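You operate a simulated robot arm through the tools that you are given. There is no shell and no other tool. Be economical: measure what you need, move in short steps, check, and stop when the job is done.

You are at the controls of a simulated robot arm. One attempt, no reset.

## Task
Stand the weight in the rice tin to soak, then scrub the cooker lid clean.
Fine: pour the measuring cup's water over the weight; cup and scrubber go back; spill nothing. Set down upright: weight, measuring cup. What is to be rubbed or washed off counts as gone when no trace of it is left.

Only the result counts: the job must be done as asked and must still hold three seconds after the hand-in. Knocking over, shifting, dropping, spilling or breaking anything else fails it. Lids that push on must go on centred and level and be pressed home; caps that screw on are set level and turned clockwise until they are tight.

## Robot
A 7-joint arm with a two-finger parallel gripper, fixed in place. Base frame: the origin is at the foot of the arm, x ahead of it, y to its left, z up; the work surface is at about z = 0.82. Units: m, rad, N and s.
With the tool pointing down near the work surface it reaches from about 0.36 to 0.78 m from the base axis. Its first joint turns from -2.897 to 2.897 rad. Payload 3.91 kg.
The TCP is the grasp point between the finger pads, 0.03 m short of the fingertips. In the tool frame z runs along the fingers and y along their closing line. The gripper opens to 0.11 m. The fingers are 0.02 m wide and 0.01 m thick; the gripper's body (0.048 by 0.112 m) begins 0.055 m behind the TCP.
Orientation is that of the tool frame in the base frame, as a unit quaternion [x, y, z, w]. With the fingers straight down and closing along the base's y, the tool's x points along the base's -x, its y along +y and its z along -z.

## Interface
- The arm moves only by the tool nudge_tool. Its argument "commands" is a list of rows, each a list of 3 entries, a list of its own where there are three numbers: the shift along the tool's x, y, z in m, then the turn, a rotation vector about the tool's x, y, z in rad, then the gripper command, from -1 (shut) to 1 (fully open), values between in proportion. In form: [[[dx, dy, dz], [ax, ay, az], gripper], ...]. A call has 1 to 8 rows; each row shifts and turns the commanded pose from where the row before left it, along the tool's axes as they then stand. Each row takes 0.2 s and may step no farther than 0.05 m and 0.15 rad from the row before; otherwise, or with a gripper value out of range, the whole call is refused. Where a pose cannot be reached the arm comes as near as it can. A force on the tool above 40 N (or 10 N above the force at the start of the call, whichever is more), or a blocked arm, ends the call early, and 0.2 s more pass. The fingers move at their own pace (about 0.153 m/s each) and stop on an object; they squeeze with about 26 N. The grip force told is the motor's: it shows also when the fingers shut on nothing. Time passes only in rows, and 0.2 s behind the last, so rows that do not move let the fingers close. The reply holds the time, the measured pose of the TCP, the force on the tool along the base axes, the opening and the grip force, in the units named above and with some noise, with the torque about the TCP (base axes, N m) and any sound that the robot's microphone picked up, and new pictures: "pictures" is both (left out), scene, wrist or none.
- Cameras (640 x 400 px; columns grow to the right, rows downward): "scene" is fixed at [0.2317, 0.4993, 1.6986]; the picture's right is [-1.00, 0.08, 0.00], its down [0.08, 0.98, -0.18] and it looks along [-0.01, -0.18, -0.98] (base axes); focal length 214 px, centre (320, 200). "wrist" rides on the gripper at [0.077, 0.007, -0.114] in the tool frame; the picture's right is [-0.09, 1.00, 0.00], its down [-0.80, -0.07, -0.59] and it looks along [-0.59, -0.05, 0.80] (tool axes); focal length 270 px, centre (320, 200). There is no depth. A picture from a camera that has moved, and an enlarged one, comes with that camera's place and axes in the base frame and with its lens. The place of the scene camera against the robot may be out by one fixed shift of up to 0.018 m in any direction.
- slide_trunk(by): slides the trunk up (or, below 0, down) by that many m; the arm rides with it, the base frame stays. It gives what a move gives, with no picture.
- inspect(camera, box): a new picture of the part [left, top, right, bottom] of that camera's present view, enlarged. No time passes.
- sign_off(): hands the job in; it is judged then, once.

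Work in short steps. Places have to be worked out from the pictures, the camera data and where the tool is seen: move nearer, look again, correct. Check each grasp and each placing, and mend what went wrong. You have 120 turns and 200 pictures in all, those below and enlarged ones among them. Open the gripper and draw the arm clear of the work before you hand the job in, unless the task says otherwise; then end with one line.

The tools are called after ">>>" as name(argument=value, ...) on one line, values as JSON. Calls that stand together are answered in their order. nudge_tool: Moves the arm, as the interface text tells. Its arguments: {"type":"object","properties":{"commands":{"type":"array","items":{"type":"array"}},"pictures":{"type":"string","enum":["both","scene","wrist","none"]}},"required":["commands"]} The other tools are called the same way: slide_trunk (by) slides the trunk up or down; inspect (camera, box) takes an enlarged picture of a part of a camera's view; sign_off () hands the job in.

At the start:

```text
time: 0.0
ee_pos: [0.1068, 0.3189, 1.4513]
tcp_rot: [0.003, 1.0, 0.001, 0.0]
wrist_force: [-0.4, -0.3, 0.0]
torque: [-0.01, 0.01, -0.02]
finger_gap: 0.1099
gripper_force: 0.1
trunk travel left (down, up): [-0.541, 0.069]
```

scene: 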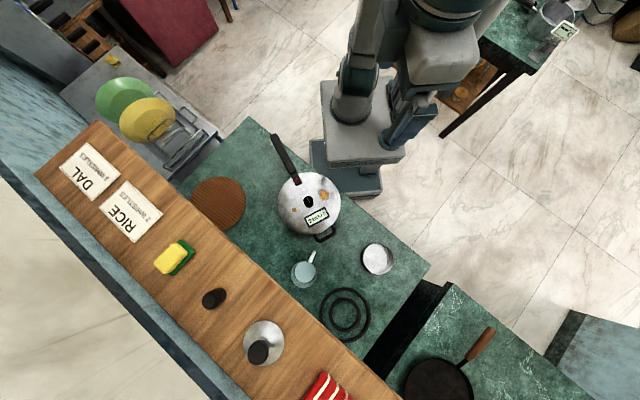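
wrist: 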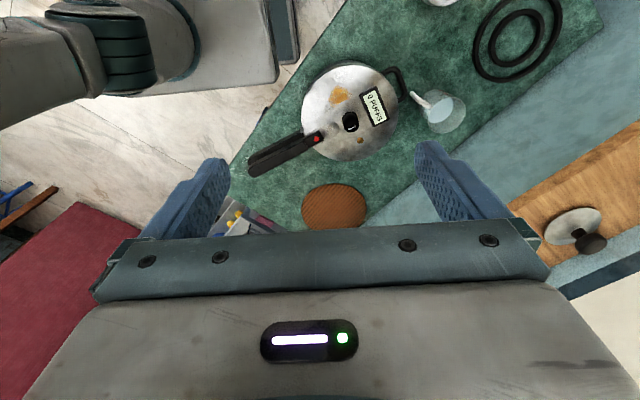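

I start by enlarging the work area to identify the weight, tin, cup, scrubber and lid stains.

>>> inspect(camera="scene", box=[240, 120, 440, 245])

>>> inspect(camera="scene", box=[140, 220, 400, 382])

>>> inspect(camera="scene", box=[30, 110, 250, 248])

```text
3.20 times, centred on (340, 182) of scene
camera zoom: at [0.2317, 0.4993, 1.6986], right [-1.0, 0.08, 0.0], down [0.08, 0.98, -0.18], along [-0.01, -0.18, -0.98], focal length 686 px, centre (256, 256)
```

zoom: 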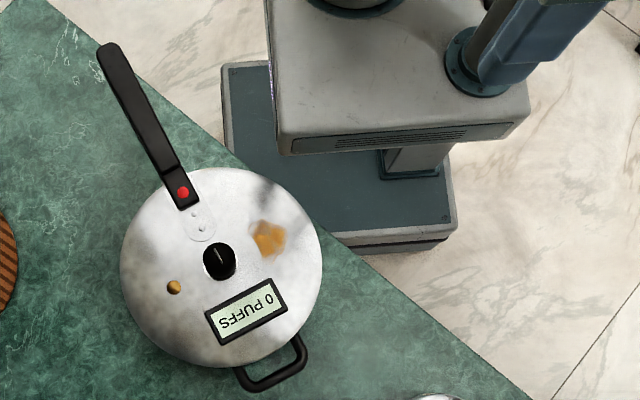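

```text
2.46 times, centred on (270, 301) of scene
camera zoom: at [0.2317, 0.4993, 1.6986], right [-1.0, 0.08, 0.0], down [0.08, 0.98, -0.18], along [-0.01, -0.18, -0.98], focal length 528 px, centre (443, -49)
```

zoom: 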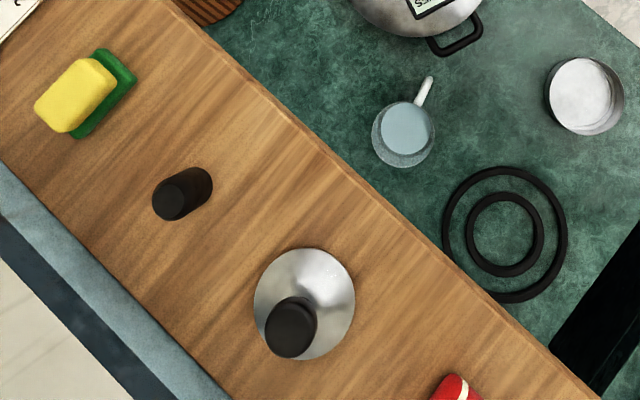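

```text
2.90 times, centred on (140, 179) of scene
camera zoom: at [0.2317, 0.4993, 1.6986], right [-1.0, 0.08, 0.0], down [0.08, 0.98, -0.18], along [-0.01, -0.18, -0.98], focal length 622 px, centre (842, 261)
```

zoom: 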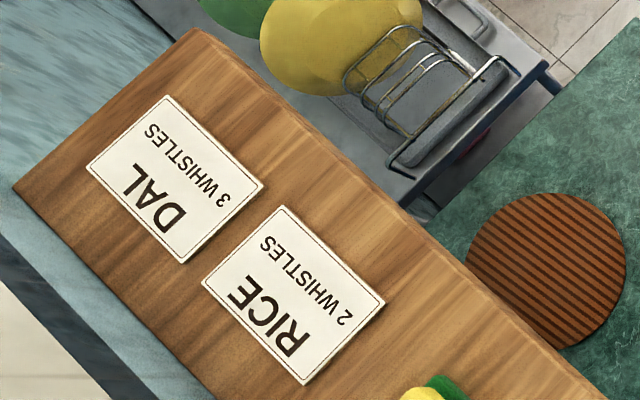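

The layout is clear roughly; I turn the tool so the wrist camera looks outward over the counter and shelf.

>>> nudge_tool(commands=[[[0, 0, 0], [0, 0, -0.15], 1], [[0, 0, 0], [0, 0, -0.15], 1], [[0, 0, 0], [0, 0, -0.15], 1], [[0, 0, 0], [0, 0, -0.15], 1], [[0, 0, 0], [0, 0, -0.15], 1], [[0, 0, 0], [0, 0, -0.15], 1]], pictures="wrist")

```text
time: 1.4
ee_pos: [0.1109, 0.32, 1.4522]
tcp_rot: [-0.429, 0.903, 0.0, 0.0]
wrist_force: [0.4, 0.1, -0.4]
torque: [0.01, 0.04, 0.01]
finger_gap: 0.11
gripper_force: 0.2
trunk travel left (down, up): [-0.541, 0.069]
camera wrist: at [0.056, 0.2646, 1.5673], right [-0.72, 0.7, 0.0], down [0.56, 0.57, 0.6], along [0.41, 0.43, -0.8], focal length 270 px, centre (320, 200)
```

wrist: 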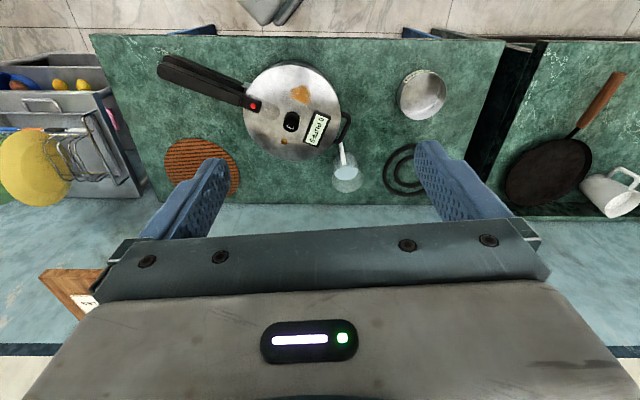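

I take an enlarged wrist view of cooker, cup and tin from here.

>>> inspect(camera="wrist", box=[220, 50, 380, 200])

>>> inspect(camera="wrist", box=[320, 50, 460, 200])

```text
2.67 times, centred on (300, 125) of wrist
camera zoom: at [0.056, 0.2646, 1.5673], right [-0.72, 0.7, 0.0], down [0.56, 0.57, 0.6], along [0.41, 0.43, -0.8], focal length 721 px, centre (373, 400)
```

zoom: 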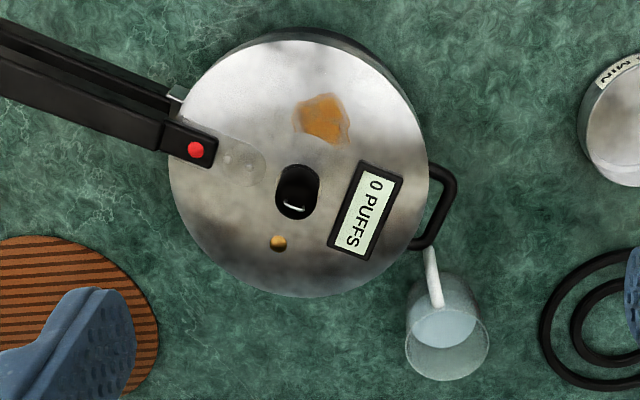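

```text
2.67 times, centred on (390, 125) of wrist
camera zoom: at [0.056, 0.2646, 1.5673], right [-0.72, 0.7, 0.0], down [0.56, 0.57, 0.6], along [0.41, 0.43, -0.8], focal length 721 px, centre (133, 400)
```

zoom: 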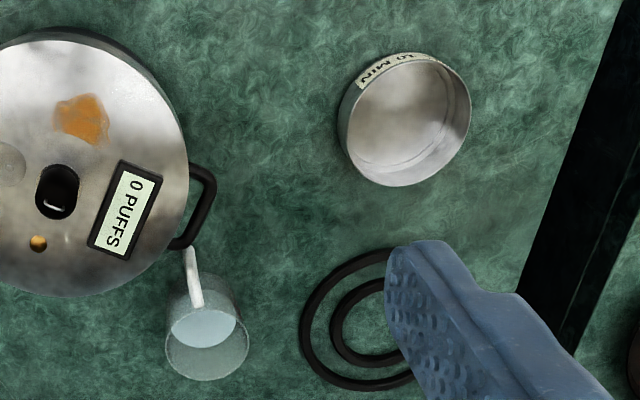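

The tin has a "10 MIN" label; I check the other labelled vessel at the picture's top right, and the shelf items.

>>> inspect(camera="scene", box=[500, 0, 640, 88])

>>> inspect(camera="scene", box=[190, 275, 310, 375])

>>> inspect(camera="scene", box=[340, 220, 420, 290])

```text
4.55 times, centred on (570, 44) of scene
camera zoom: at [0.2317, 0.4993, 1.6986], right [-1.0, 0.08, 0.0], down [0.08, 0.98, -0.18], along [-0.01, -0.18, -0.98], focal length 975 px, centre (-816, 909)
```

zoom: 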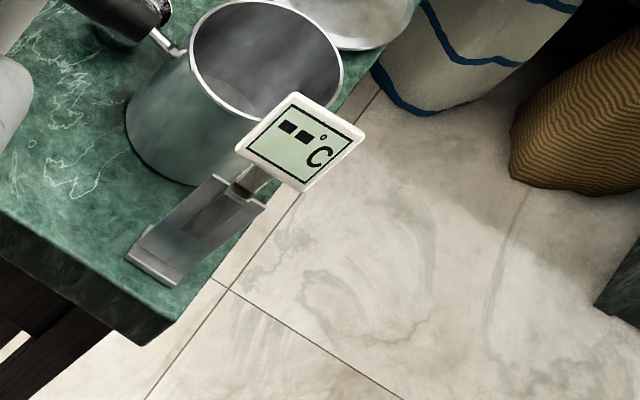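

```text
4.00 times, centred on (250, 325) of scene
camera zoom: at [0.2317, 0.4993, 1.6986], right [-1.0, 0.08, 0.0], down [0.08, 0.98, -0.18], along [-0.01, -0.18, -0.98], focal length 858 px, centre (600, -300)
```

zoom: 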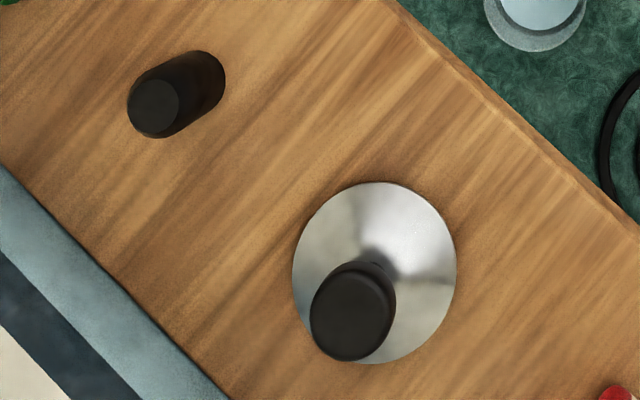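

```text
5.71 times, centred on (380, 255) of scene
camera zoom: at [0.2317, 0.4993, 1.6986], right [-1.0, 0.08, 0.0], down [0.08, 0.98, -0.18], along [-0.01, -0.18, -0.98], focal length 1226 px, centre (-23, -114)
```

zoom: 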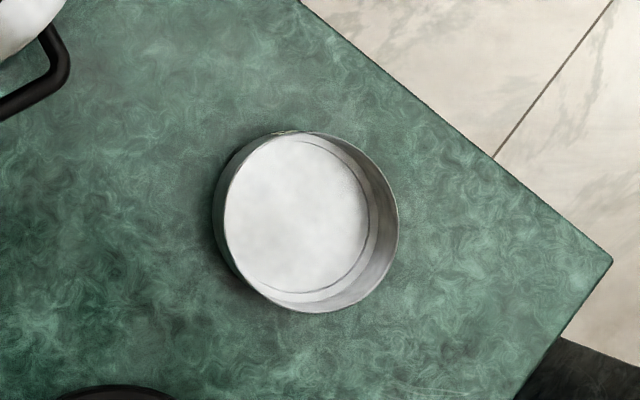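

I move the camera nearer over the cooker to see the lid's parts.

>>> nudge_tool(commands=[[[0, 0, 0.05], [0, 0, 0], 1], [[0, 0, 0.05], [0, 0, 0], 1], [[0, 0, 0.05], [0, 0, 0], 1], [[0, 0, 0.05], [0, 0, 0], 1], [[0, 0, 0], [0, 0, 0], 1]], pictures="wrist")

```text
time: 2.6
ee_pos: [0.1066, 0.3196, 1.2506]
tcp_rot: [-0.433, 0.901, 0.002, 0.002]
wrist_force: [0.1, -0.8, -0.6]
torque: [0.02, -0.01, -0.01]
finger_gap: 0.11
gripper_force: 0.1
trunk travel left (down, up): [-0.541, 0.069]
camera wrist: at [0.0521, 0.2633, 1.3662], right [-0.72, 0.69, 0.0], down [0.55, 0.58, 0.6], along [0.41, 0.43, -0.8], focal length 270 px, centre (320, 200)
```

wrist: 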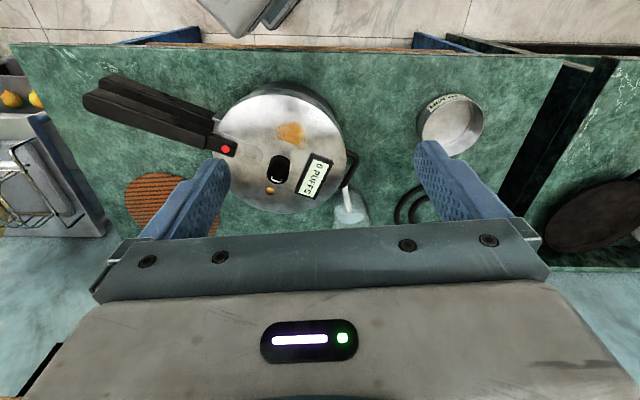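

>>> inspect(camera="wrist", box=[220, 90, 370, 220])

>>> inspect(camera="wrist", box=[400, 80, 500, 160])

```text
3.08 times, centred on (295, 155) of wrist
camera zoom: at [0.0521, 0.2633, 1.3662], right [-0.72, 0.69, 0.0], down [0.55, 0.58, 0.6], along [0.41, 0.43, -0.8], focal length 832 px, centre (397, 338)
```

zoom: 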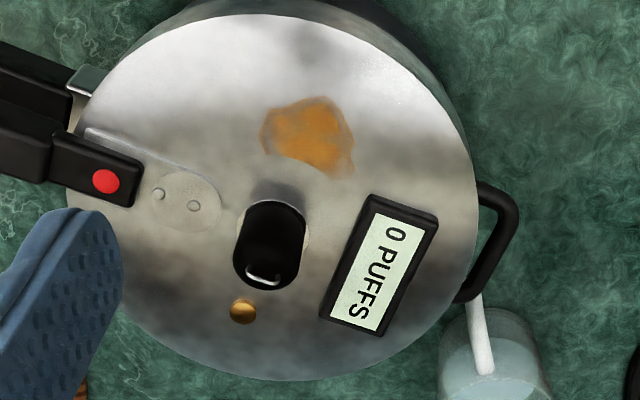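

```text
5.00 times, centred on (450, 120) of wrist
camera zoom: at [0.0521, 0.2633, 1.3662], right [-0.72, 0.69, 0.0], down [0.55, 0.58, 0.6], along [0.41, 0.43, -0.8], focal length 1351 px, centre (-330, 600)
```

zoom: 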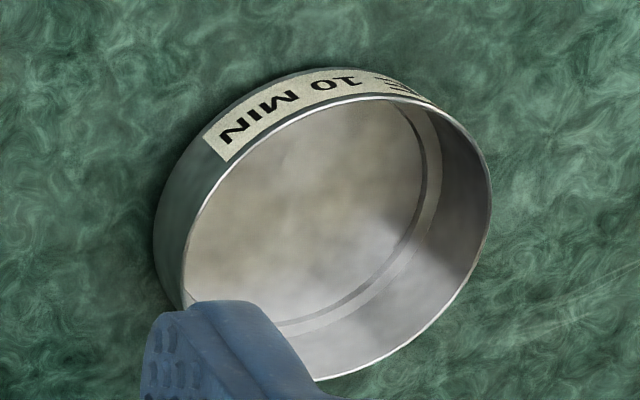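

The black piece with the wire loop on the vent is the weight, at about (0.24, 0.37, 1.02). I move above it to refine.

>>> nudge_tool(commands=[[[-0.03, -0.018, 0.03], [0, 0, 0], 1], [[-0.03, -0.018, 0.03], [0, 0, 0], 1], [[-0.03, -0.018, 0.03], [0, 0, 0], 1], [[-0.03, -0.018, 0.03], [0, 0, 0], 1], [[0, 0, 0], [0, 0, 0], 1]], pictures="wrist")

```text
time: 3.8
ee_pos: [0.2379, 0.3668, 1.1303]
tcp_rot: [-0.432, 0.902, 0.001, 0.001]
wrist_force: [-0.1, -0.1, 0.6]
torque: [-0.01, 0.02, -0.02]
finger_gap: 0.1098
gripper_force: 0.0
trunk travel left (down, up): [-0.541, 0.069]
camera wrist: at [0.1839, 0.3115, 1.2451], right [-0.72, 0.69, 0.0], down [0.56, 0.58, 0.6], along [0.41, 0.43, -0.8], focal length 270 px, centre (320, 200)
```

wrist: 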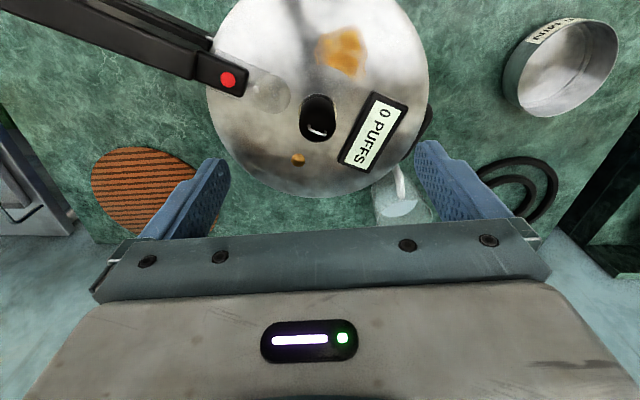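

Weight sits on the tool axis column; I enlarge to judge its top and height.

>>> inspect(camera="wrist", box=[240, 60, 400, 200])

```text
2.86 times, centred on (320, 130) of wrist
camera zoom: at [0.1839, 0.3115, 1.2451], right [-0.72, 0.69, 0.0], down [0.56, 0.58, 0.6], along [0.41, 0.43, -0.8], focal length 772 px, centre (320, 400)
```

zoom: 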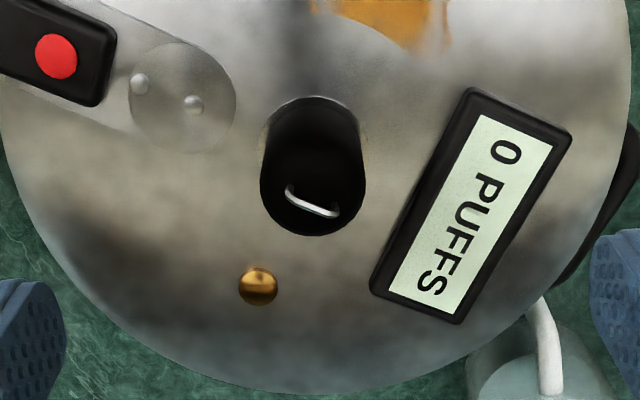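

Triangulating gives the weight's top at about (0.250, 0.378, 1.007), 33 mm across. I centre on it, yaw a bit away from the display and descend part way with a narrower opening.

>>> nudge_tool(commands=[[[-0.016, -0.0025, 0.02], [0, 0, 0], 0.1], [[0, 0, 0.02], [0, 0, -0.15], 0.1], [[0, 0, 0.02], [0, 0, -0.15], 0.1], [[0, 0, 0], [0, 0, 0], 0.1]], pictures="wrist")

>>> inspect(camera="wrist", box=[240, 60, 400, 200])

```text
time: 4.8
ee_pos: [0.2506, 0.3783, 1.072]
tcp_rot: [-0.563, 0.827, 0.002, 0.001]
wrist_force: [0.1, 0.1, 0.0]
torque: [-0.02, 0.03, 0.02]
finger_gap: 0.0606
gripper_force: 0.0
trunk travel left (down, up): [-0.541, 0.069]
camera wrist: at [0.2152, 0.31, 1.187], right [-0.89, 0.45, 0.0], down [0.36, 0.72, 0.6], along [0.27, 0.53, -0.8], focal length 270 px, centre (320, 200)
```

wrist: 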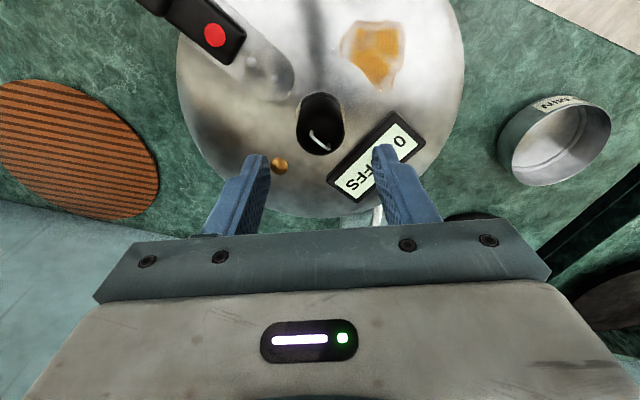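

```text
2.86 times, centred on (320, 130) of wrist
camera zoom: at [0.2152, 0.31, 1.187], right [-0.89, 0.45, 0.0], down [0.36, 0.72, 0.6], along [0.27, 0.53, -0.8], focal length 772 px, centre (320, 400)
```

zoom: 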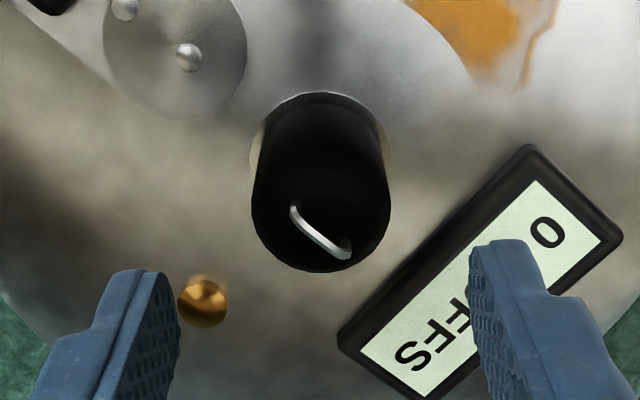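

Laterally centred. I descend so the tips are about 1.5–2 cm above the lid.

>>> nudge_tool(commands=[[[0, 0, 0.035], [0, 0, 0], 0.1], [[0, 0, 0.03], [0, 0, 0], 0.1], [[0, 0, 0], [0, 0, 0], 0.1]], pictures="wrist")

>>> inspect(camera="wrist", box=[240, 100, 400, 220])

```text
time: 5.4
ee_pos: [0.25, 0.3785, 1.0201]
tcp_rot: [-0.564, 0.826, 0.001, 0.005]
wrist_force: [-2.9, -12.2, 18.3]
torque: [0.06, 0.71, 0.48]
finger_gap: 0.06
gripper_force: 0.1
trunk travel left (down, up): [-0.541, 0.069]
stopped in row 2: the force on the tool passed its limit at 80 N (the readings are from after the stop); the commanded pose is now the measured one
camera wrist: at [0.2148, 0.3099, 1.1339], right [-0.9, 0.45, 0.0], down [0.36, 0.72, 0.6], along [0.27, 0.54, -0.8], focal length 270 px, centre (320, 200)
```

wrist: 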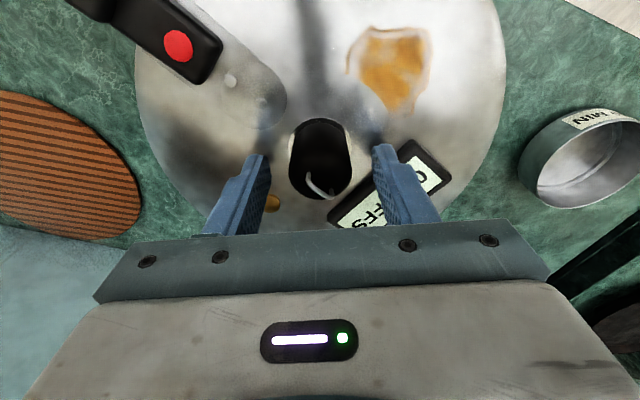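

```text
3.33 times, centred on (320, 160) of wrist
camera zoom: at [0.2148, 0.3099, 1.1339], right [-0.9, 0.45, 0.0], down [0.36, 0.72, 0.6], along [0.27, 0.54, -0.8], focal length 901 px, centre (320, 333)
```

zoom: 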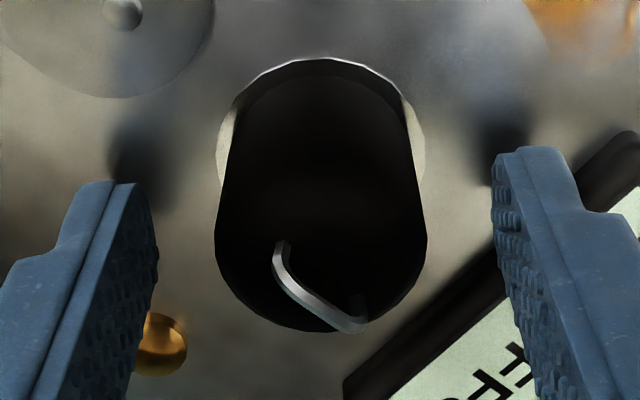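

The right fingertip apparently touched the raised display (torque puts contact at that finger's outer corner). I back up, yaw 0.5 rad further away from the display, and narrow the opening.

>>> nudge_tool(commands=[[[0, 0, -0.04], [0, 0, 0], 0.1], [[0, 0, 0], [0, 0, -0.15], 0.0], [[0, 0, 0], [0, 0, -0.15], -0.05], [[0, 0, 0], [0, 0, -0.15], -0.1], [[0, 0, 0], [0, 0, -0.1], -0.1], [[0, 0, 0], [0, 0, 0], -0.1]], pictures="wrist")

>>> inspect(camera="wrist", box=[240, 70, 400, 200])

```text
time: 6.8
ee_pos: [0.251, 0.3818, 1.0565]
tcp_rot: [0.767, -0.642, -0.001, -0.004]
wrist_force: [0.2, 1.0, 0.5]
torque: [0.01, -0.02, -0.01]
finger_gap: 0.0496
gripper_force: 0.1
trunk travel left (down, up): [-0.541, 0.069]
camera wrist: at [0.2572, 0.304, 1.1721], right [-1.0, -0.09, 0.0], down [-0.07, 0.8, 0.6], along [-0.05, 0.6, -0.8], focal length 270 px, centre (320, 200)
```

wrist: 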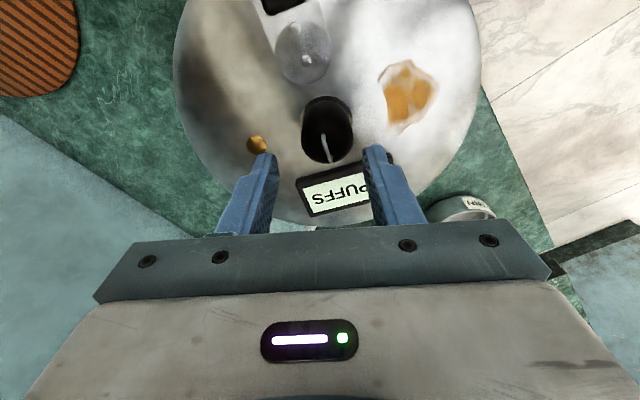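

```text
3.08 times, centred on (320, 135) of wrist
camera zoom: at [0.2572, 0.304, 1.1721], right [-1.0, -0.09, 0.0], down [-0.07, 0.8, 0.6], along [-0.05, 0.6, -0.8], focal length 832 px, centre (320, 400)
```

zoom: 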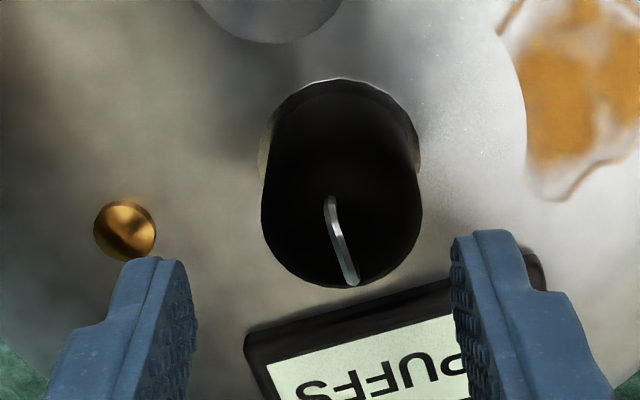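

Now clear of display and valve. I correct by (+3.5, +4.5 mm) in tool x, y and descend.

>>> nudge_tool(commands=[[[0.0035, 0.0045, 0.015], [0, 0, 0], -0.1], [[0, 0, 0.02], [0, 0, 0], -0.1], [[0, 0, 0.015], [0, 0, 0], -0.1], [[0, 0, 0], [0, 0, 0], -0.1]], pictures="wrist")

>>> inspect(camera="wrist", box=[240, 100, 400, 220])

```text
time: 7.6
ee_pos: [0.2482, 0.3775, 1.0143]
tcp_rot: [0.766, -0.643, -0.001, -0.008]
wrist_force: [-2.3, -7.5, 19.9]
torque: [-0.54, 0.55, 0.25]
finger_gap: 0.0512
gripper_force: 1.7
trunk travel left (down, up): [-0.541, 0.069]
stopped in row 4: the force on the tool passed its limit at 50 N (the readings are from after the stop); the commanded pose is now the measured one
camera wrist: at [0.2531, 0.2992, 1.1287], right [-1.0, -0.09, -0.01], down [-0.08, 0.79, 0.6], along [-0.04, 0.6, -0.8], focal length 270 px, centre (320, 200)
```

wrist: 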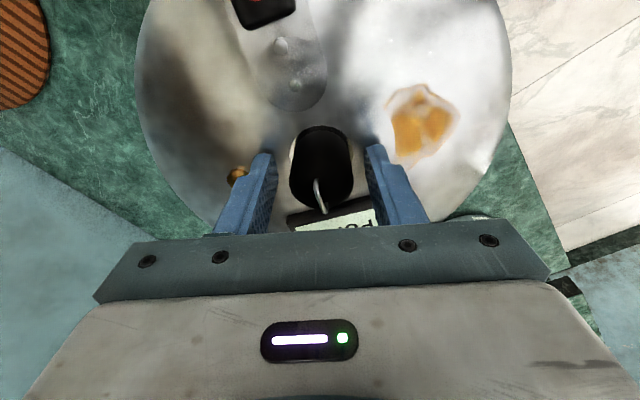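

```text
3.33 times, centred on (320, 160) of wrist
camera zoom: at [0.2531, 0.2992, 1.1287], right [-1.0, -0.09, -0.01], down [-0.08, 0.79, 0.6], along [-0.04, 0.6, -0.8], focal length 901 px, centre (320, 333)
```

zoom: 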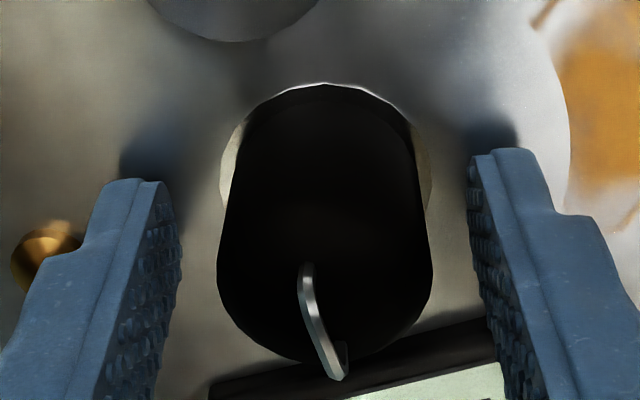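

The fingertips reach the lid surface here; the weight's top third-to-half is between the pads, so I lift 3 mm and close.

>>> nudge_tool(commands=[[[0, 0, -0.004], [0, 0, 0], -0.1], [[0, 0, 0], [0, 0, 0], -1], [[0, 0, 0], [0, 0, 0], -1], [[0, 0, 0], [0, 0, 0], -1]], pictures="wrist")

```text
time: 8.6
ee_pos: [0.2476, 0.3798, 1.0157]
tcp_rot: [0.766, -0.643, -0.001, -0.008]
wrist_force: [-0.1, 1.0, 0.1]
torque: [0.01, 0.0, -0.02]
finger_gap: 0.0317
gripper_force: 25.6
trunk travel left (down, up): [-0.541, 0.069]
camera wrist: at [0.2532, 0.3011, 1.1303], right [-1.0, -0.09, -0.01], down [-0.08, 0.79, 0.6], along [-0.04, 0.6, -0.8], focal length 270 px, centre (320, 200)
```

wrist: 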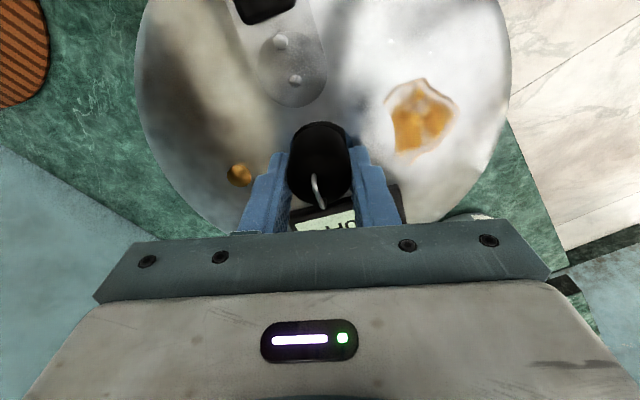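

The weight is gripped (gap 32 mm). I lift it straight up slowly.

>>> nudge_tool(commands=[[[0, 0, -0.01], [0, 0, 0], -1], [[0, 0, -0.02], [0, 0, 0], -1], [[0, 0, -0.03], [0, 0, 0], -1], [[0, 0, -0.04], [0, 0, 0], -1], [[0, 0, -0.04], [0, 0, 0], -1], [[0, 0, 0], [0, 0, 0], -1]])

```text
time: 10.0
ee_pos: [0.247, 0.3771, 1.156]
tcp_rot: [0.766, -0.642, -0.001, -0.008]
wrist_force: [-0.5, -0.1, -0.8]
torque: [0.0, 0.01, -0.01]
finger_gap: 0.0317
gripper_force: 26.4
trunk travel left (down, up): [-0.541, 0.069]
camera wrist: at [0.2532, 0.2994, 1.2708], right [-1.0, -0.09, -0.01], down [-0.07, 0.79, 0.6], along [-0.04, 0.6, -0.8], focal length 270 px, centre (320, 200)
```

scene: 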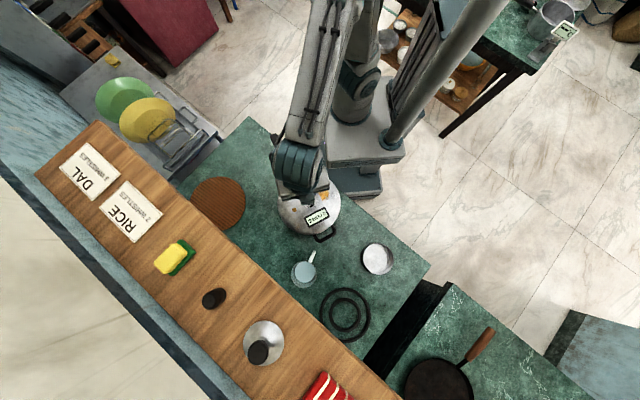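
wrist: 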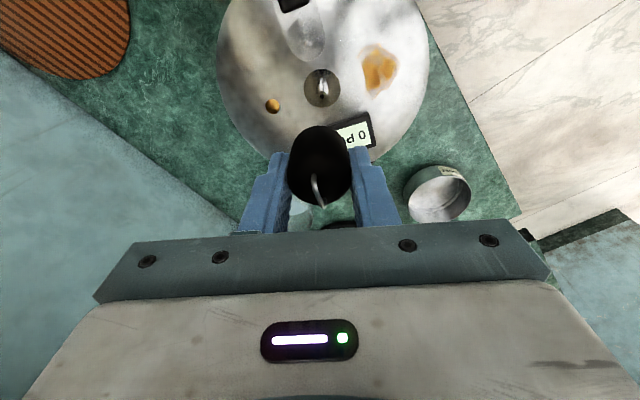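

The weight is held; vent pipe is bare. Tin triangulates to about (0.01, 0.585), rim near z 0.86. I carry the weight over it.

>>> nudge_tool(commands=[[[-0.035, 0.027, 0], [0, 0, 0], -1], [[-0.035, 0.027, 0], [0, 0, 0], -1], [[-0.035, 0.027, 0], [0, 0, 0], -1], [[-0.035, 0.027, 0], [0, 0, 0], -1], [[-0.035, 0.027, 0.01], [0, 0, 0], -1], [[-0.035, 0.027, 0.02], [0, 0, 0], -1], [[-0.02, 0.02, 0.02], [0, 0, 0], -1], [[0, 0, 0], [0, 0, 0], -1]], pictures="wrist")

```text
time: 11.8
ee_pos: [0.0303, 0.5722, 1.107]
tcp_rot: [0.766, -0.643, -0.001, -0.008]
wrist_force: [0.0, -0.6, -0.7]
torque: [-0.01, -0.04, 0.0]
finger_gap: 0.0316
gripper_force: 26.0
trunk travel left (down, up): [-0.541, 0.069]
camera wrist: at [0.0355, 0.4938, 1.2215], right [-1.0, -0.09, -0.01], down [-0.07, 0.79, 0.6], along [-0.04, 0.6, -0.8], focal length 270 px, centre (320, 200)
```

wrist: 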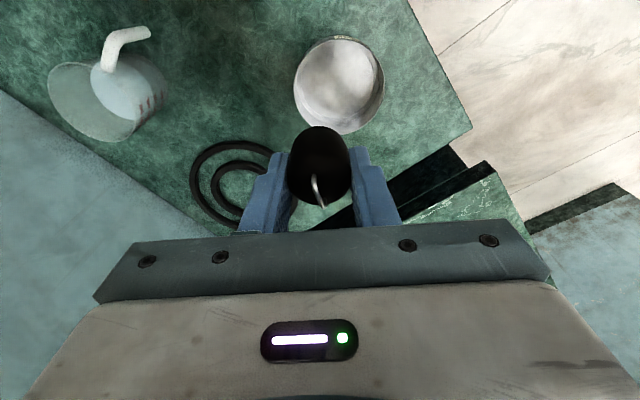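

Tin centre confirmed at about (0.005, 0.583). I centre over it and descend to about z 0.93.

>>> nudge_tool(commands=[[[-0.015, 0.0225, 0.03], [0, 0, 0], -1], [[0, 0, 0.04], [0, 0, 0], -1], [[0, 0, 0.04], [0, 0, 0], -1], [[0, 0, 0.04], [0, 0, 0], -1], [[0, 0, 0.02], [0, 0, 0], -1], [[0, 0, 0], [0, 0, 0], -1]])

```text
time: 13.2
ee_pos: [0.0059, 0.5855, 0.9348]
tcp_rot: [0.766, -0.643, -0.001, -0.008]
wrist_force: [0.3, 0.9, -1.6]
torque: [0.01, 0.01, 0.0]
finger_gap: 0.0315
gripper_force: 26.1
trunk travel left (down, up): [-0.541, 0.069]
camera wrist: at [0.0109, 0.5078, 1.0498], right [-1.0, -0.09, -0.01], down [-0.08, 0.79, 0.6], along [-0.04, 0.6, -0.8], focal length 270 px, centre (320, 200)
```

scene: 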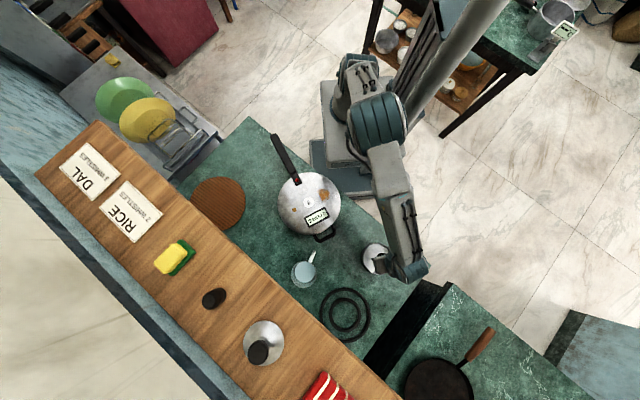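
wrist: 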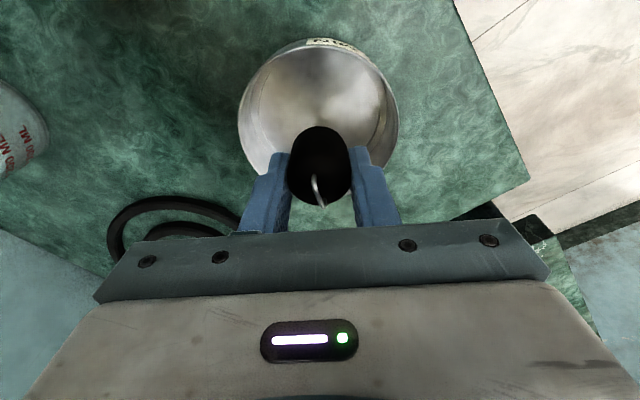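

The tin's centre looks ~1.2 cm nearer the robot than the TCP; I correct that and lower gently.

>>> nudge_tool(commands=[[[0.012, 0, 0.01], [0, 0, 0], -1], [[0, 0, 0.02], [0, 0, 0], -1], [[0, 0, 0.01], [0, 0, 0], -1], [[0, 0, 0], [0, 0, 0], -1]], pictures="wrist")

>>> inspect(camera="wrist", box=[200, 20, 440, 240])

```text
time: 14.2
ee_pos: [0.0064, 0.5767, 0.8959]
tcp_rot: [0.766, -0.643, -0.001, -0.008]
wrist_force: [0.1, -0.4, -0.9]
torque: [0.01, -0.03, 0.0]
finger_gap: 0.0315
gripper_force: 25.8
trunk travel left (down, up): [-0.541, 0.069]
camera wrist: at [0.0125, 0.4979, 1.0102], right [-1.0, -0.09, -0.01], down [-0.08, 0.79, 0.6], along [-0.04, 0.6, -0.8], focal length 270 px, centre (320, 200)
```

wrist: 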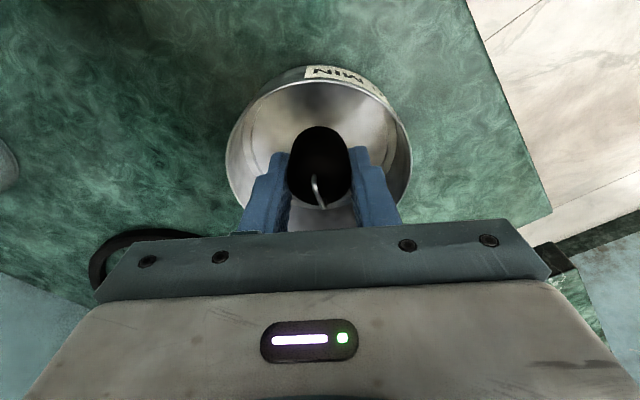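

```text
1.82 times, centred on (320, 130) of wrist
camera zoom: at [0.0125, 0.4979, 1.0102], right [-1.0, -0.09, -0.01], down [-0.08, 0.79, 0.6], along [-0.04, 0.6, -0.8], focal length 491 px, centre (320, 327)
```

zoom: 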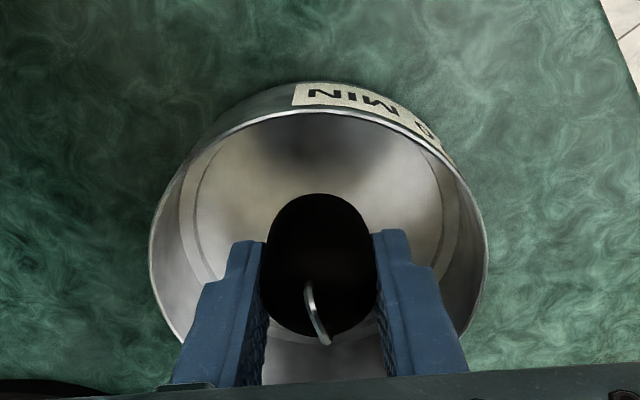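

Well inside the rim. I lower in small steps watching for contact.

>>> nudge_tool(commands=[[[0, 0, 0.01], [0, 0, 0], -1], [[0, 0, 0.008], [0, 0, 0], -1], [[0, 0, 0.003], [0, 0, 0], -1], [[0, 0, 0], [0, 0, 0], -1]], pictures="none")

```text
time: 15.2
ee_pos: [0.0059, 0.575, 0.8749]
tcp_rot: [0.766, -0.643, -0.001, -0.007]
wrist_force: [-0.8, -0.1, -0.7]
torque: [-0.03, 0.0, -0.01]
finger_gap: 0.0317
gripper_force: 26.3
trunk travel left (down, up): [-0.541, 0.069]
```

>>> nudge_tool(commands=[[[0, 0, 0.004], [0, 0, 0], -1], [[0, 0, 0], [0, 0, 0], -1]], pictures="wrist")

>>> inspect(camera="wrist", box=[200, 20, 440, 240])

```text
time: 15.8
ee_pos: [0.0068, 0.5749, 0.8724]
tcp_rot: [0.766, -0.643, -0.001, -0.008]
wrist_force: [0.4, 0.2, -0.2]
torque: [-0.03, 0.01, 0.02]
finger_gap: 0.0317
gripper_force: 25.5
trunk travel left (down, up): [-0.541, 0.069]
camera wrist: at [0.0119, 0.4972, 0.9862], right [-1.0, -0.09, -0.01], down [-0.08, 0.79, 0.6], along [-0.04, 0.6, -0.8], focal length 270 px, centre (320, 200)
```

wrist: 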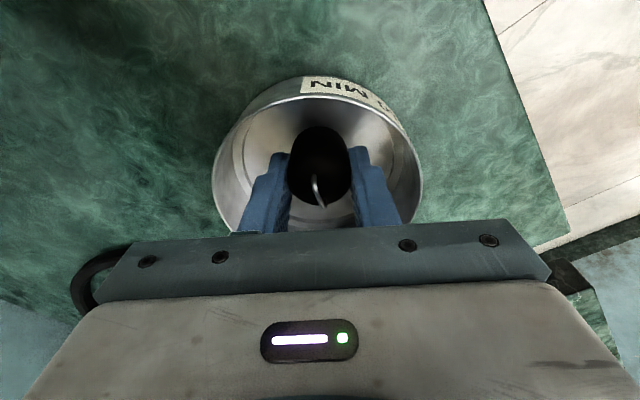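

```text
1.82 times, centred on (320, 130) of wrist
camera zoom: at [0.0119, 0.4972, 0.9862], right [-1.0, -0.09, -0.01], down [-0.08, 0.79, 0.6], along [-0.04, 0.6, -0.8], focal length 491 px, centre (320, 327)
```

zoom: 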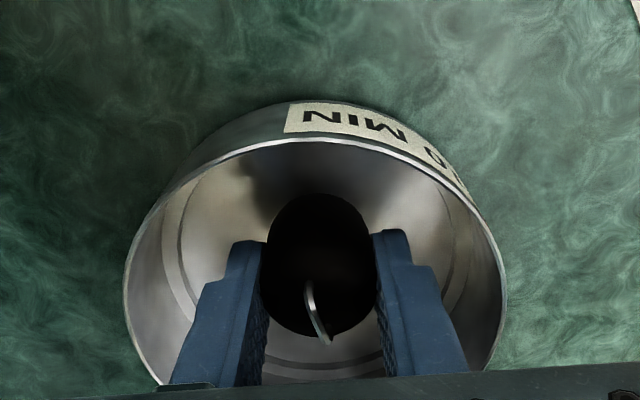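

No contact yet; I keep lowering in 4 mm steps.

>>> nudge_tool(commands=[[[0, 0, 0.004], [0, 0, 0], -1], [[0, 0, 0], [0, 0, 0], -1]], pictures="none")

>>> nudge_tool(commands=[[[0, 0, 0.003], [0, 0, 0], -1], [[0, 0, 0], [0, 0, 0], -1]], pictures="none")

```text
time: 16.4
ee_pos: [0.0072, 0.5756, 0.8674]
tcp_rot: [0.766, -0.643, -0.002, -0.008]
wrist_force: [0.5, -0.7, -1.4]
torque: [-0.01, 0.05, 0.01]
finger_gap: 0.0319
gripper_force: 25.7
trunk travel left (down, up): [-0.541, 0.069]
```

```text
time: 17.0
ee_pos: [0.0063, 0.5748, 0.8648]
tcp_rot: [0.766, -0.643, -0.002, -0.008]
wrist_force: [-0.6, -0.3, -1.2]
torque: [0.01, 0.04, -0.01]
finger_gap: 0.0317
gripper_force: 25.7
trunk travel left (down, up): [-0.541, 0.069]
```

>>> nudge_tool(commands=[[[0, 0, 0.003], [0, 0, 0], -1], [[0, 0, 0], [0, 0, 0], -1]], pictures="none")

>>> nudge_tool(commands=[[[0, 0, 0.003], [0, 0, 0], -1], [[0, 0, 0], [0, 0, 0], -1]], pictures="none")

```text
time: 17.6
ee_pos: [0.0072, 0.575, 0.8626]
tcp_rot: [0.765, -0.643, -0.001, -0.008]
wrist_force: [0.0, -0.1, -1.0]
torque: [0.01, -0.03, 0.0]
finger_gap: 0.0313
gripper_force: 26.2
trunk travel left (down, up): [-0.541, 0.069]
```

```text
time: 18.2
ee_pos: [0.0067, 0.5763, 0.8591]
tcp_rot: [0.766, -0.643, -0.001, -0.008]
wrist_force: [-0.3, -0.4, -1.7]
torque: [0.01, 0.04, 0.0]
finger_gap: 0.0318
gripper_force: 25.9
trunk travel left (down, up): [-0.541, 0.069]
```

Still free (tips at about 0.829); continuing in 2–3 mm steps.

>>> nudge_tool(commands=[[[0, 0, 0.002], [0, 0, 0], -1], [[0, 0, 0], [0, 0, 0], -1]], pictures="none")

>>> nudge_tool(commands=[[[0, 0, 0.002], [0, 0, 0], -1], [[0, 0, 0], [0, 0, 0], -1]], pictures="wrist")

>>> inspect(camera="wrist", box=[200, 20, 440, 240])

```text
time: 18.8
ee_pos: [0.0066, 0.5753, 0.8581]
tcp_rot: [0.766, -0.643, 0.0, -0.008]
wrist_force: [0.9, -0.2, -0.1]
torque: [-0.01, 0.03, 0.0]
finger_gap: 0.0317
gripper_force: 25.4
trunk travel left (down, up): [-0.541, 0.069]
```

```text
time: 19.4
ee_pos: [0.0074, 0.5747, 0.8577]
tcp_rot: [0.766, -0.643, -0.002, -0.009]
wrist_force: [0.5, -2.8, 18.0]
torque: [-0.25, 0.23, 0.02]
finger_gap: 0.0316
gripper_force: 25.8
trunk travel left (down, up): [-0.541, 0.069]
camera wrist: at [0.0123, 0.4968, 0.9711], right [-1.0, -0.09, -0.01], down [-0.07, 0.79, 0.61], along [-0.04, 0.61, -0.79], focal length 270 px, centre (320, 200)
```

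wrist: 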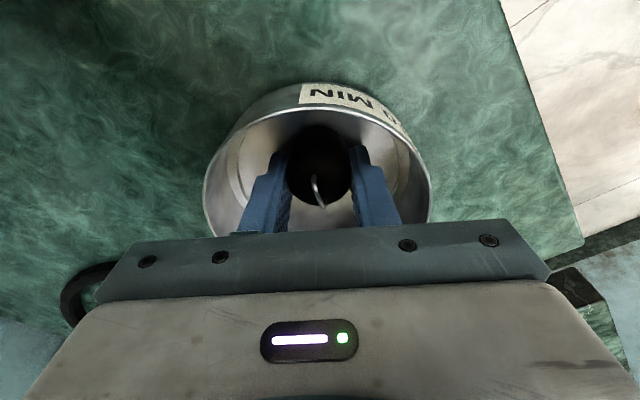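

```text
1.82 times, centred on (320, 130) of wrist
camera zoom: at [0.0123, 0.4968, 0.9711], right [-1.0, -0.09, -0.01], down [-0.07, 0.79, 0.61], along [-0.04, 0.61, -0.79], focal length 491 px, centre (320, 327)
```

zoom: 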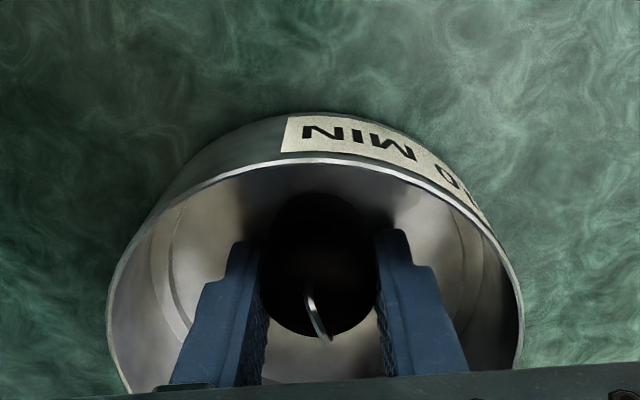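

Floor contact reached (18 N). I ease up 1 mm and open slightly to release.

>>> nudge_tool(commands=[[[0, 0, -0.0005], [0, 0, 0], -1], [[0, 0, 0], [0, 0, 0], -0.36], [[0, 0, 0], [0, 0, 0], -0.2], [[0, 0, 0], [0, 0, 0], -0.15], [[0, 0, 0], [0, 0, 0], -0.15]], pictures="wrist")

>>> inspect(camera="wrist", box=[200, 20, 440, 240])

```text
time: 20.6
ee_pos: [0.0077, 0.5751, 0.8564]
tcp_rot: [0.766, -0.643, -0.001, -0.008]
wrist_force: [2.4, 3.9, 17.1]
torque: [-0.14, 0.33, -0.07]
finger_gap: 0.045
gripper_force: 0.0
trunk travel left (down, up): [-0.541, 0.069]
camera wrist: at [0.0133, 0.4969, 0.9703], right [-1.0, -0.09, -0.01], down [-0.07, 0.79, 0.61], along [-0.04, 0.6, -0.8], focal length 270 px, centre (320, 200)
```

wrist: 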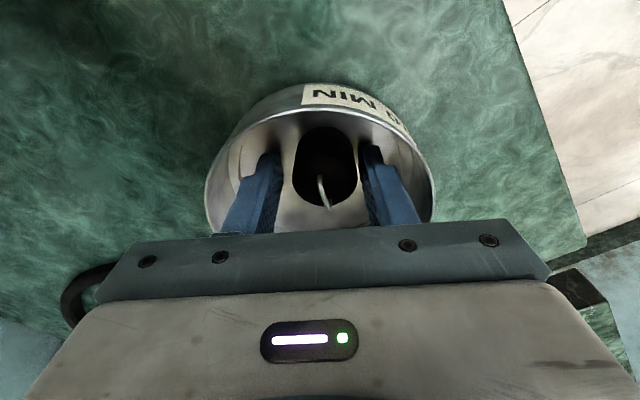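

```text
1.82 times, centred on (320, 130) of wrist
camera zoom: at [0.0133, 0.4969, 0.9703], right [-1.0, -0.09, -0.01], down [-0.07, 0.79, 0.61], along [-0.04, 0.6, -0.8], focal length 491 px, centre (320, 327)
```

zoom: 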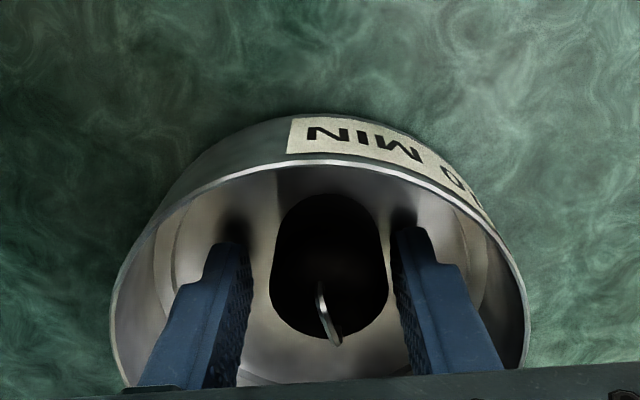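

The weight is standing free in the tin. I lift, centring slightly, and look.

>>> nudge_tool(commands=[[[0, 0.001, -0.004], [0, 0, 0], -0.15], [[0, 0.001, -0.02], [0, 0, 0], -0.15], [[0, 0, -0.03], [0, 0, 0], -0.15], [[0, 0, -0.05], [0, 0, 0], -0.15], [[0, 0, -0.05], [0, 0, 0], -0.15], [[0, 0, 0], [0, 0, 0], -0.15]], pictures="wrist")

>>> inspect(camera="wrist", box=[220, 20, 420, 180])

```text
time: 22.0
ee_pos: [0.0031, 0.5724, 1.0095]
tcp_rot: [0.767, -0.642, -0.001, -0.008]
wrist_force: [0.8, 0.3, -0.1]
torque: [0.01, -0.01, 0.01]
finger_gap: 0.0471
gripper_force: 0.0
trunk travel left (down, up): [-0.541, 0.069]
camera wrist: at [0.0085, 0.4939, 1.1233], right [-1.0, -0.09, -0.01], down [-0.07, 0.79, 0.6], along [-0.04, 0.6, -0.8], focal length 270 px, centre (320, 200)
```

wrist: 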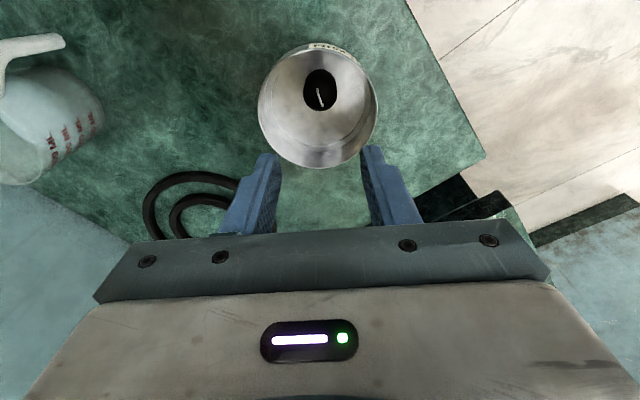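

```text
2.50 times, centred on (320, 100) of wrist
camera zoom: at [0.0085, 0.4939, 1.1233], right [-1.0, -0.09, -0.01], down [-0.07, 0.79, 0.6], along [-0.04, 0.6, -0.8], focal length 676 px, centre (320, 450)
```

zoom: 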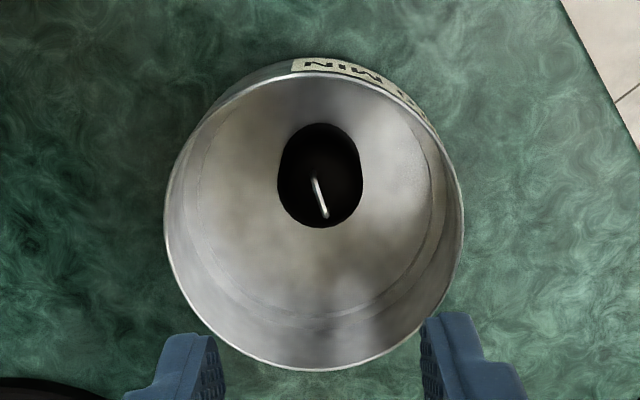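

The weight stands upright in the tin. Now I go look at the measuring cup, about (0.27, 0.605), rim around z 0.93.

>>> nudge_tool(commands=[[[0.03, -0.03, -0.02], [0, 0, 0], 0.5], [[0.02, -0.04, -0.02], [0, 0, 0], 1], [[0.02, -0.04, -0.02], [0, 0, 0], 1], [[0, -0.045, -0.02], [0, 0, 0], 1], [[0, -0.045, 0], [0, 0, 0], 1], [[0, -0.045, 0], [0, 0, 0], 1], [[0, 0, 0], [0, 0, 0], 1]])

>>> inspect(camera="wrist", box=[180, 0, 460, 200])

```text
time: 23.6
ee_pos: [0.2575, 0.5457, 1.0883]
tcp_rot: [0.767, -0.642, -0.001, -0.009]
wrist_force: [-0.4, 0.1, -0.2]
torque: [-0.02, 0.01, 0.01]
finger_gap: 0.1101
gripper_force: 0.0
trunk travel left (down, up): [-0.541, 0.069]
camera wrist: at [0.2626, 0.4675, 1.2033], right [-1.0, -0.09, -0.01], down [-0.08, 0.79, 0.6], along [-0.04, 0.6, -0.8], focal length 270 px, centre (320, 200)
```

scene: 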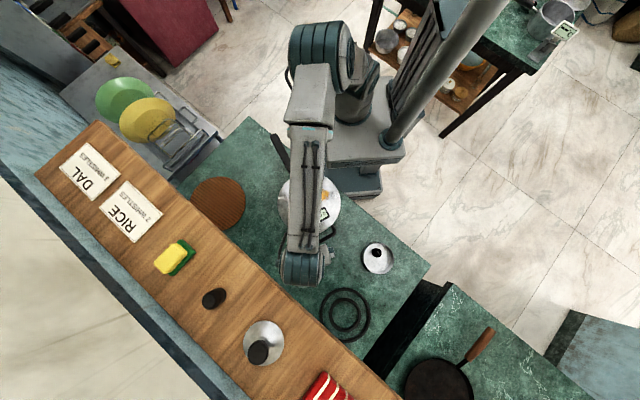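
wrist: 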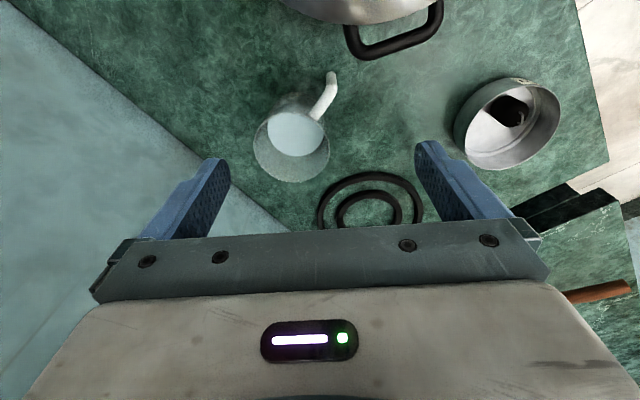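

```text
2.00 times, centred on (320, 100) of wrist
camera zoom: at [0.2626, 0.4675, 1.2033], right [-1.0, -0.09, -0.01], down [-0.08, 0.79, 0.6], along [-0.04, 0.6, -0.8], focal length 541 px, centre (320, 400)
```

zoom: 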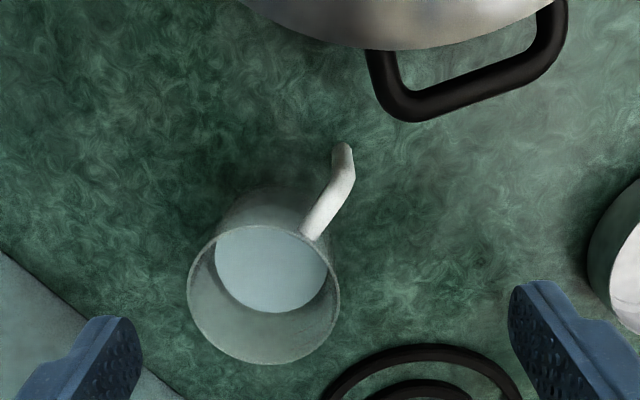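

Rim centre about (0.285, 0.603, 0.93), 84 mm wide; handle points at about -122° (towards the robot). I plan to grip the handle's upright bar; I yaw so the fingers close tangentially and look again.

>>> nudge_tool(commands=[[[0, 0, 0], [0, 0, 0.15], 1], [[0, 0, 0], [0, 0, 0.15], 1], [[0, 0, 0], [0, 0, 0.15], 1], [[0, 0, 0], [0, 0, 0.15], 1], [[0, 0, 0], [0, 0, 0.13], 0.5], [[0, 0, 0], [0, 0, 0], 0]], pictures="wrist")

>>> inspect(camera="wrist", box=[240, 20, 400, 170])

```text
time: 25.0
ee_pos: [0.2568, 0.5453, 1.0903]
tcp_rot: [-0.486, 0.874, 0.003, 0.006]
wrist_force: [-0.2, 0.1, -0.3]
torque: [-0.02, 0.01, -0.02]
finger_gap: 0.0551
gripper_force: 0.2
trunk travel left (down, up): [-0.541, 0.069]
camera wrist: at [0.2092, 0.4824, 1.2052], right [-0.8, 0.6, 0.0], down [0.48, 0.63, 0.61], along [0.36, 0.49, -0.79], focal length 270 px, centre (320, 200)
```

wrist: 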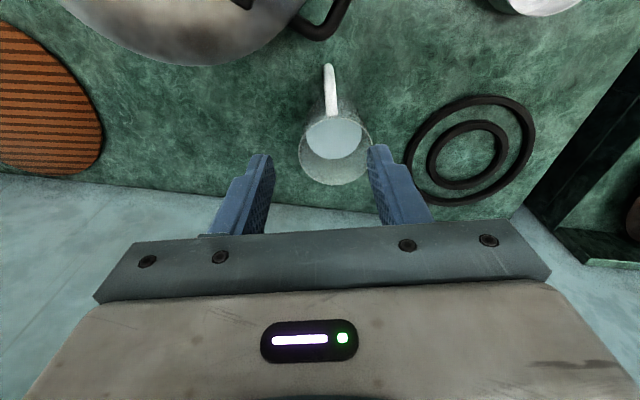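

```text
2.67 times, centred on (320, 95) of wrist
camera zoom: at [0.2092, 0.4824, 1.2052], right [-0.8, 0.6, 0.0], down [0.48, 0.63, 0.61], along [0.36, 0.49, -0.79], focal length 721 px, centre (320, 480)
```

zoom: 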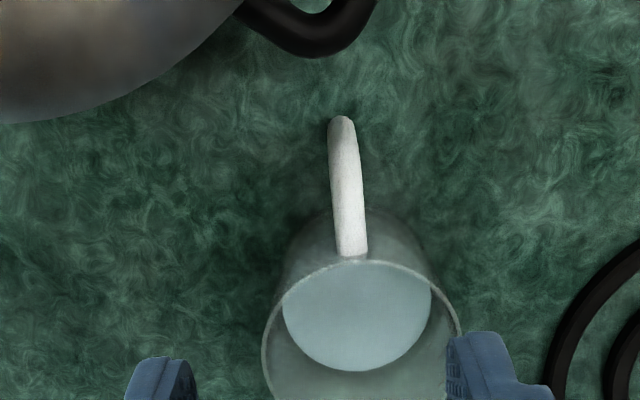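

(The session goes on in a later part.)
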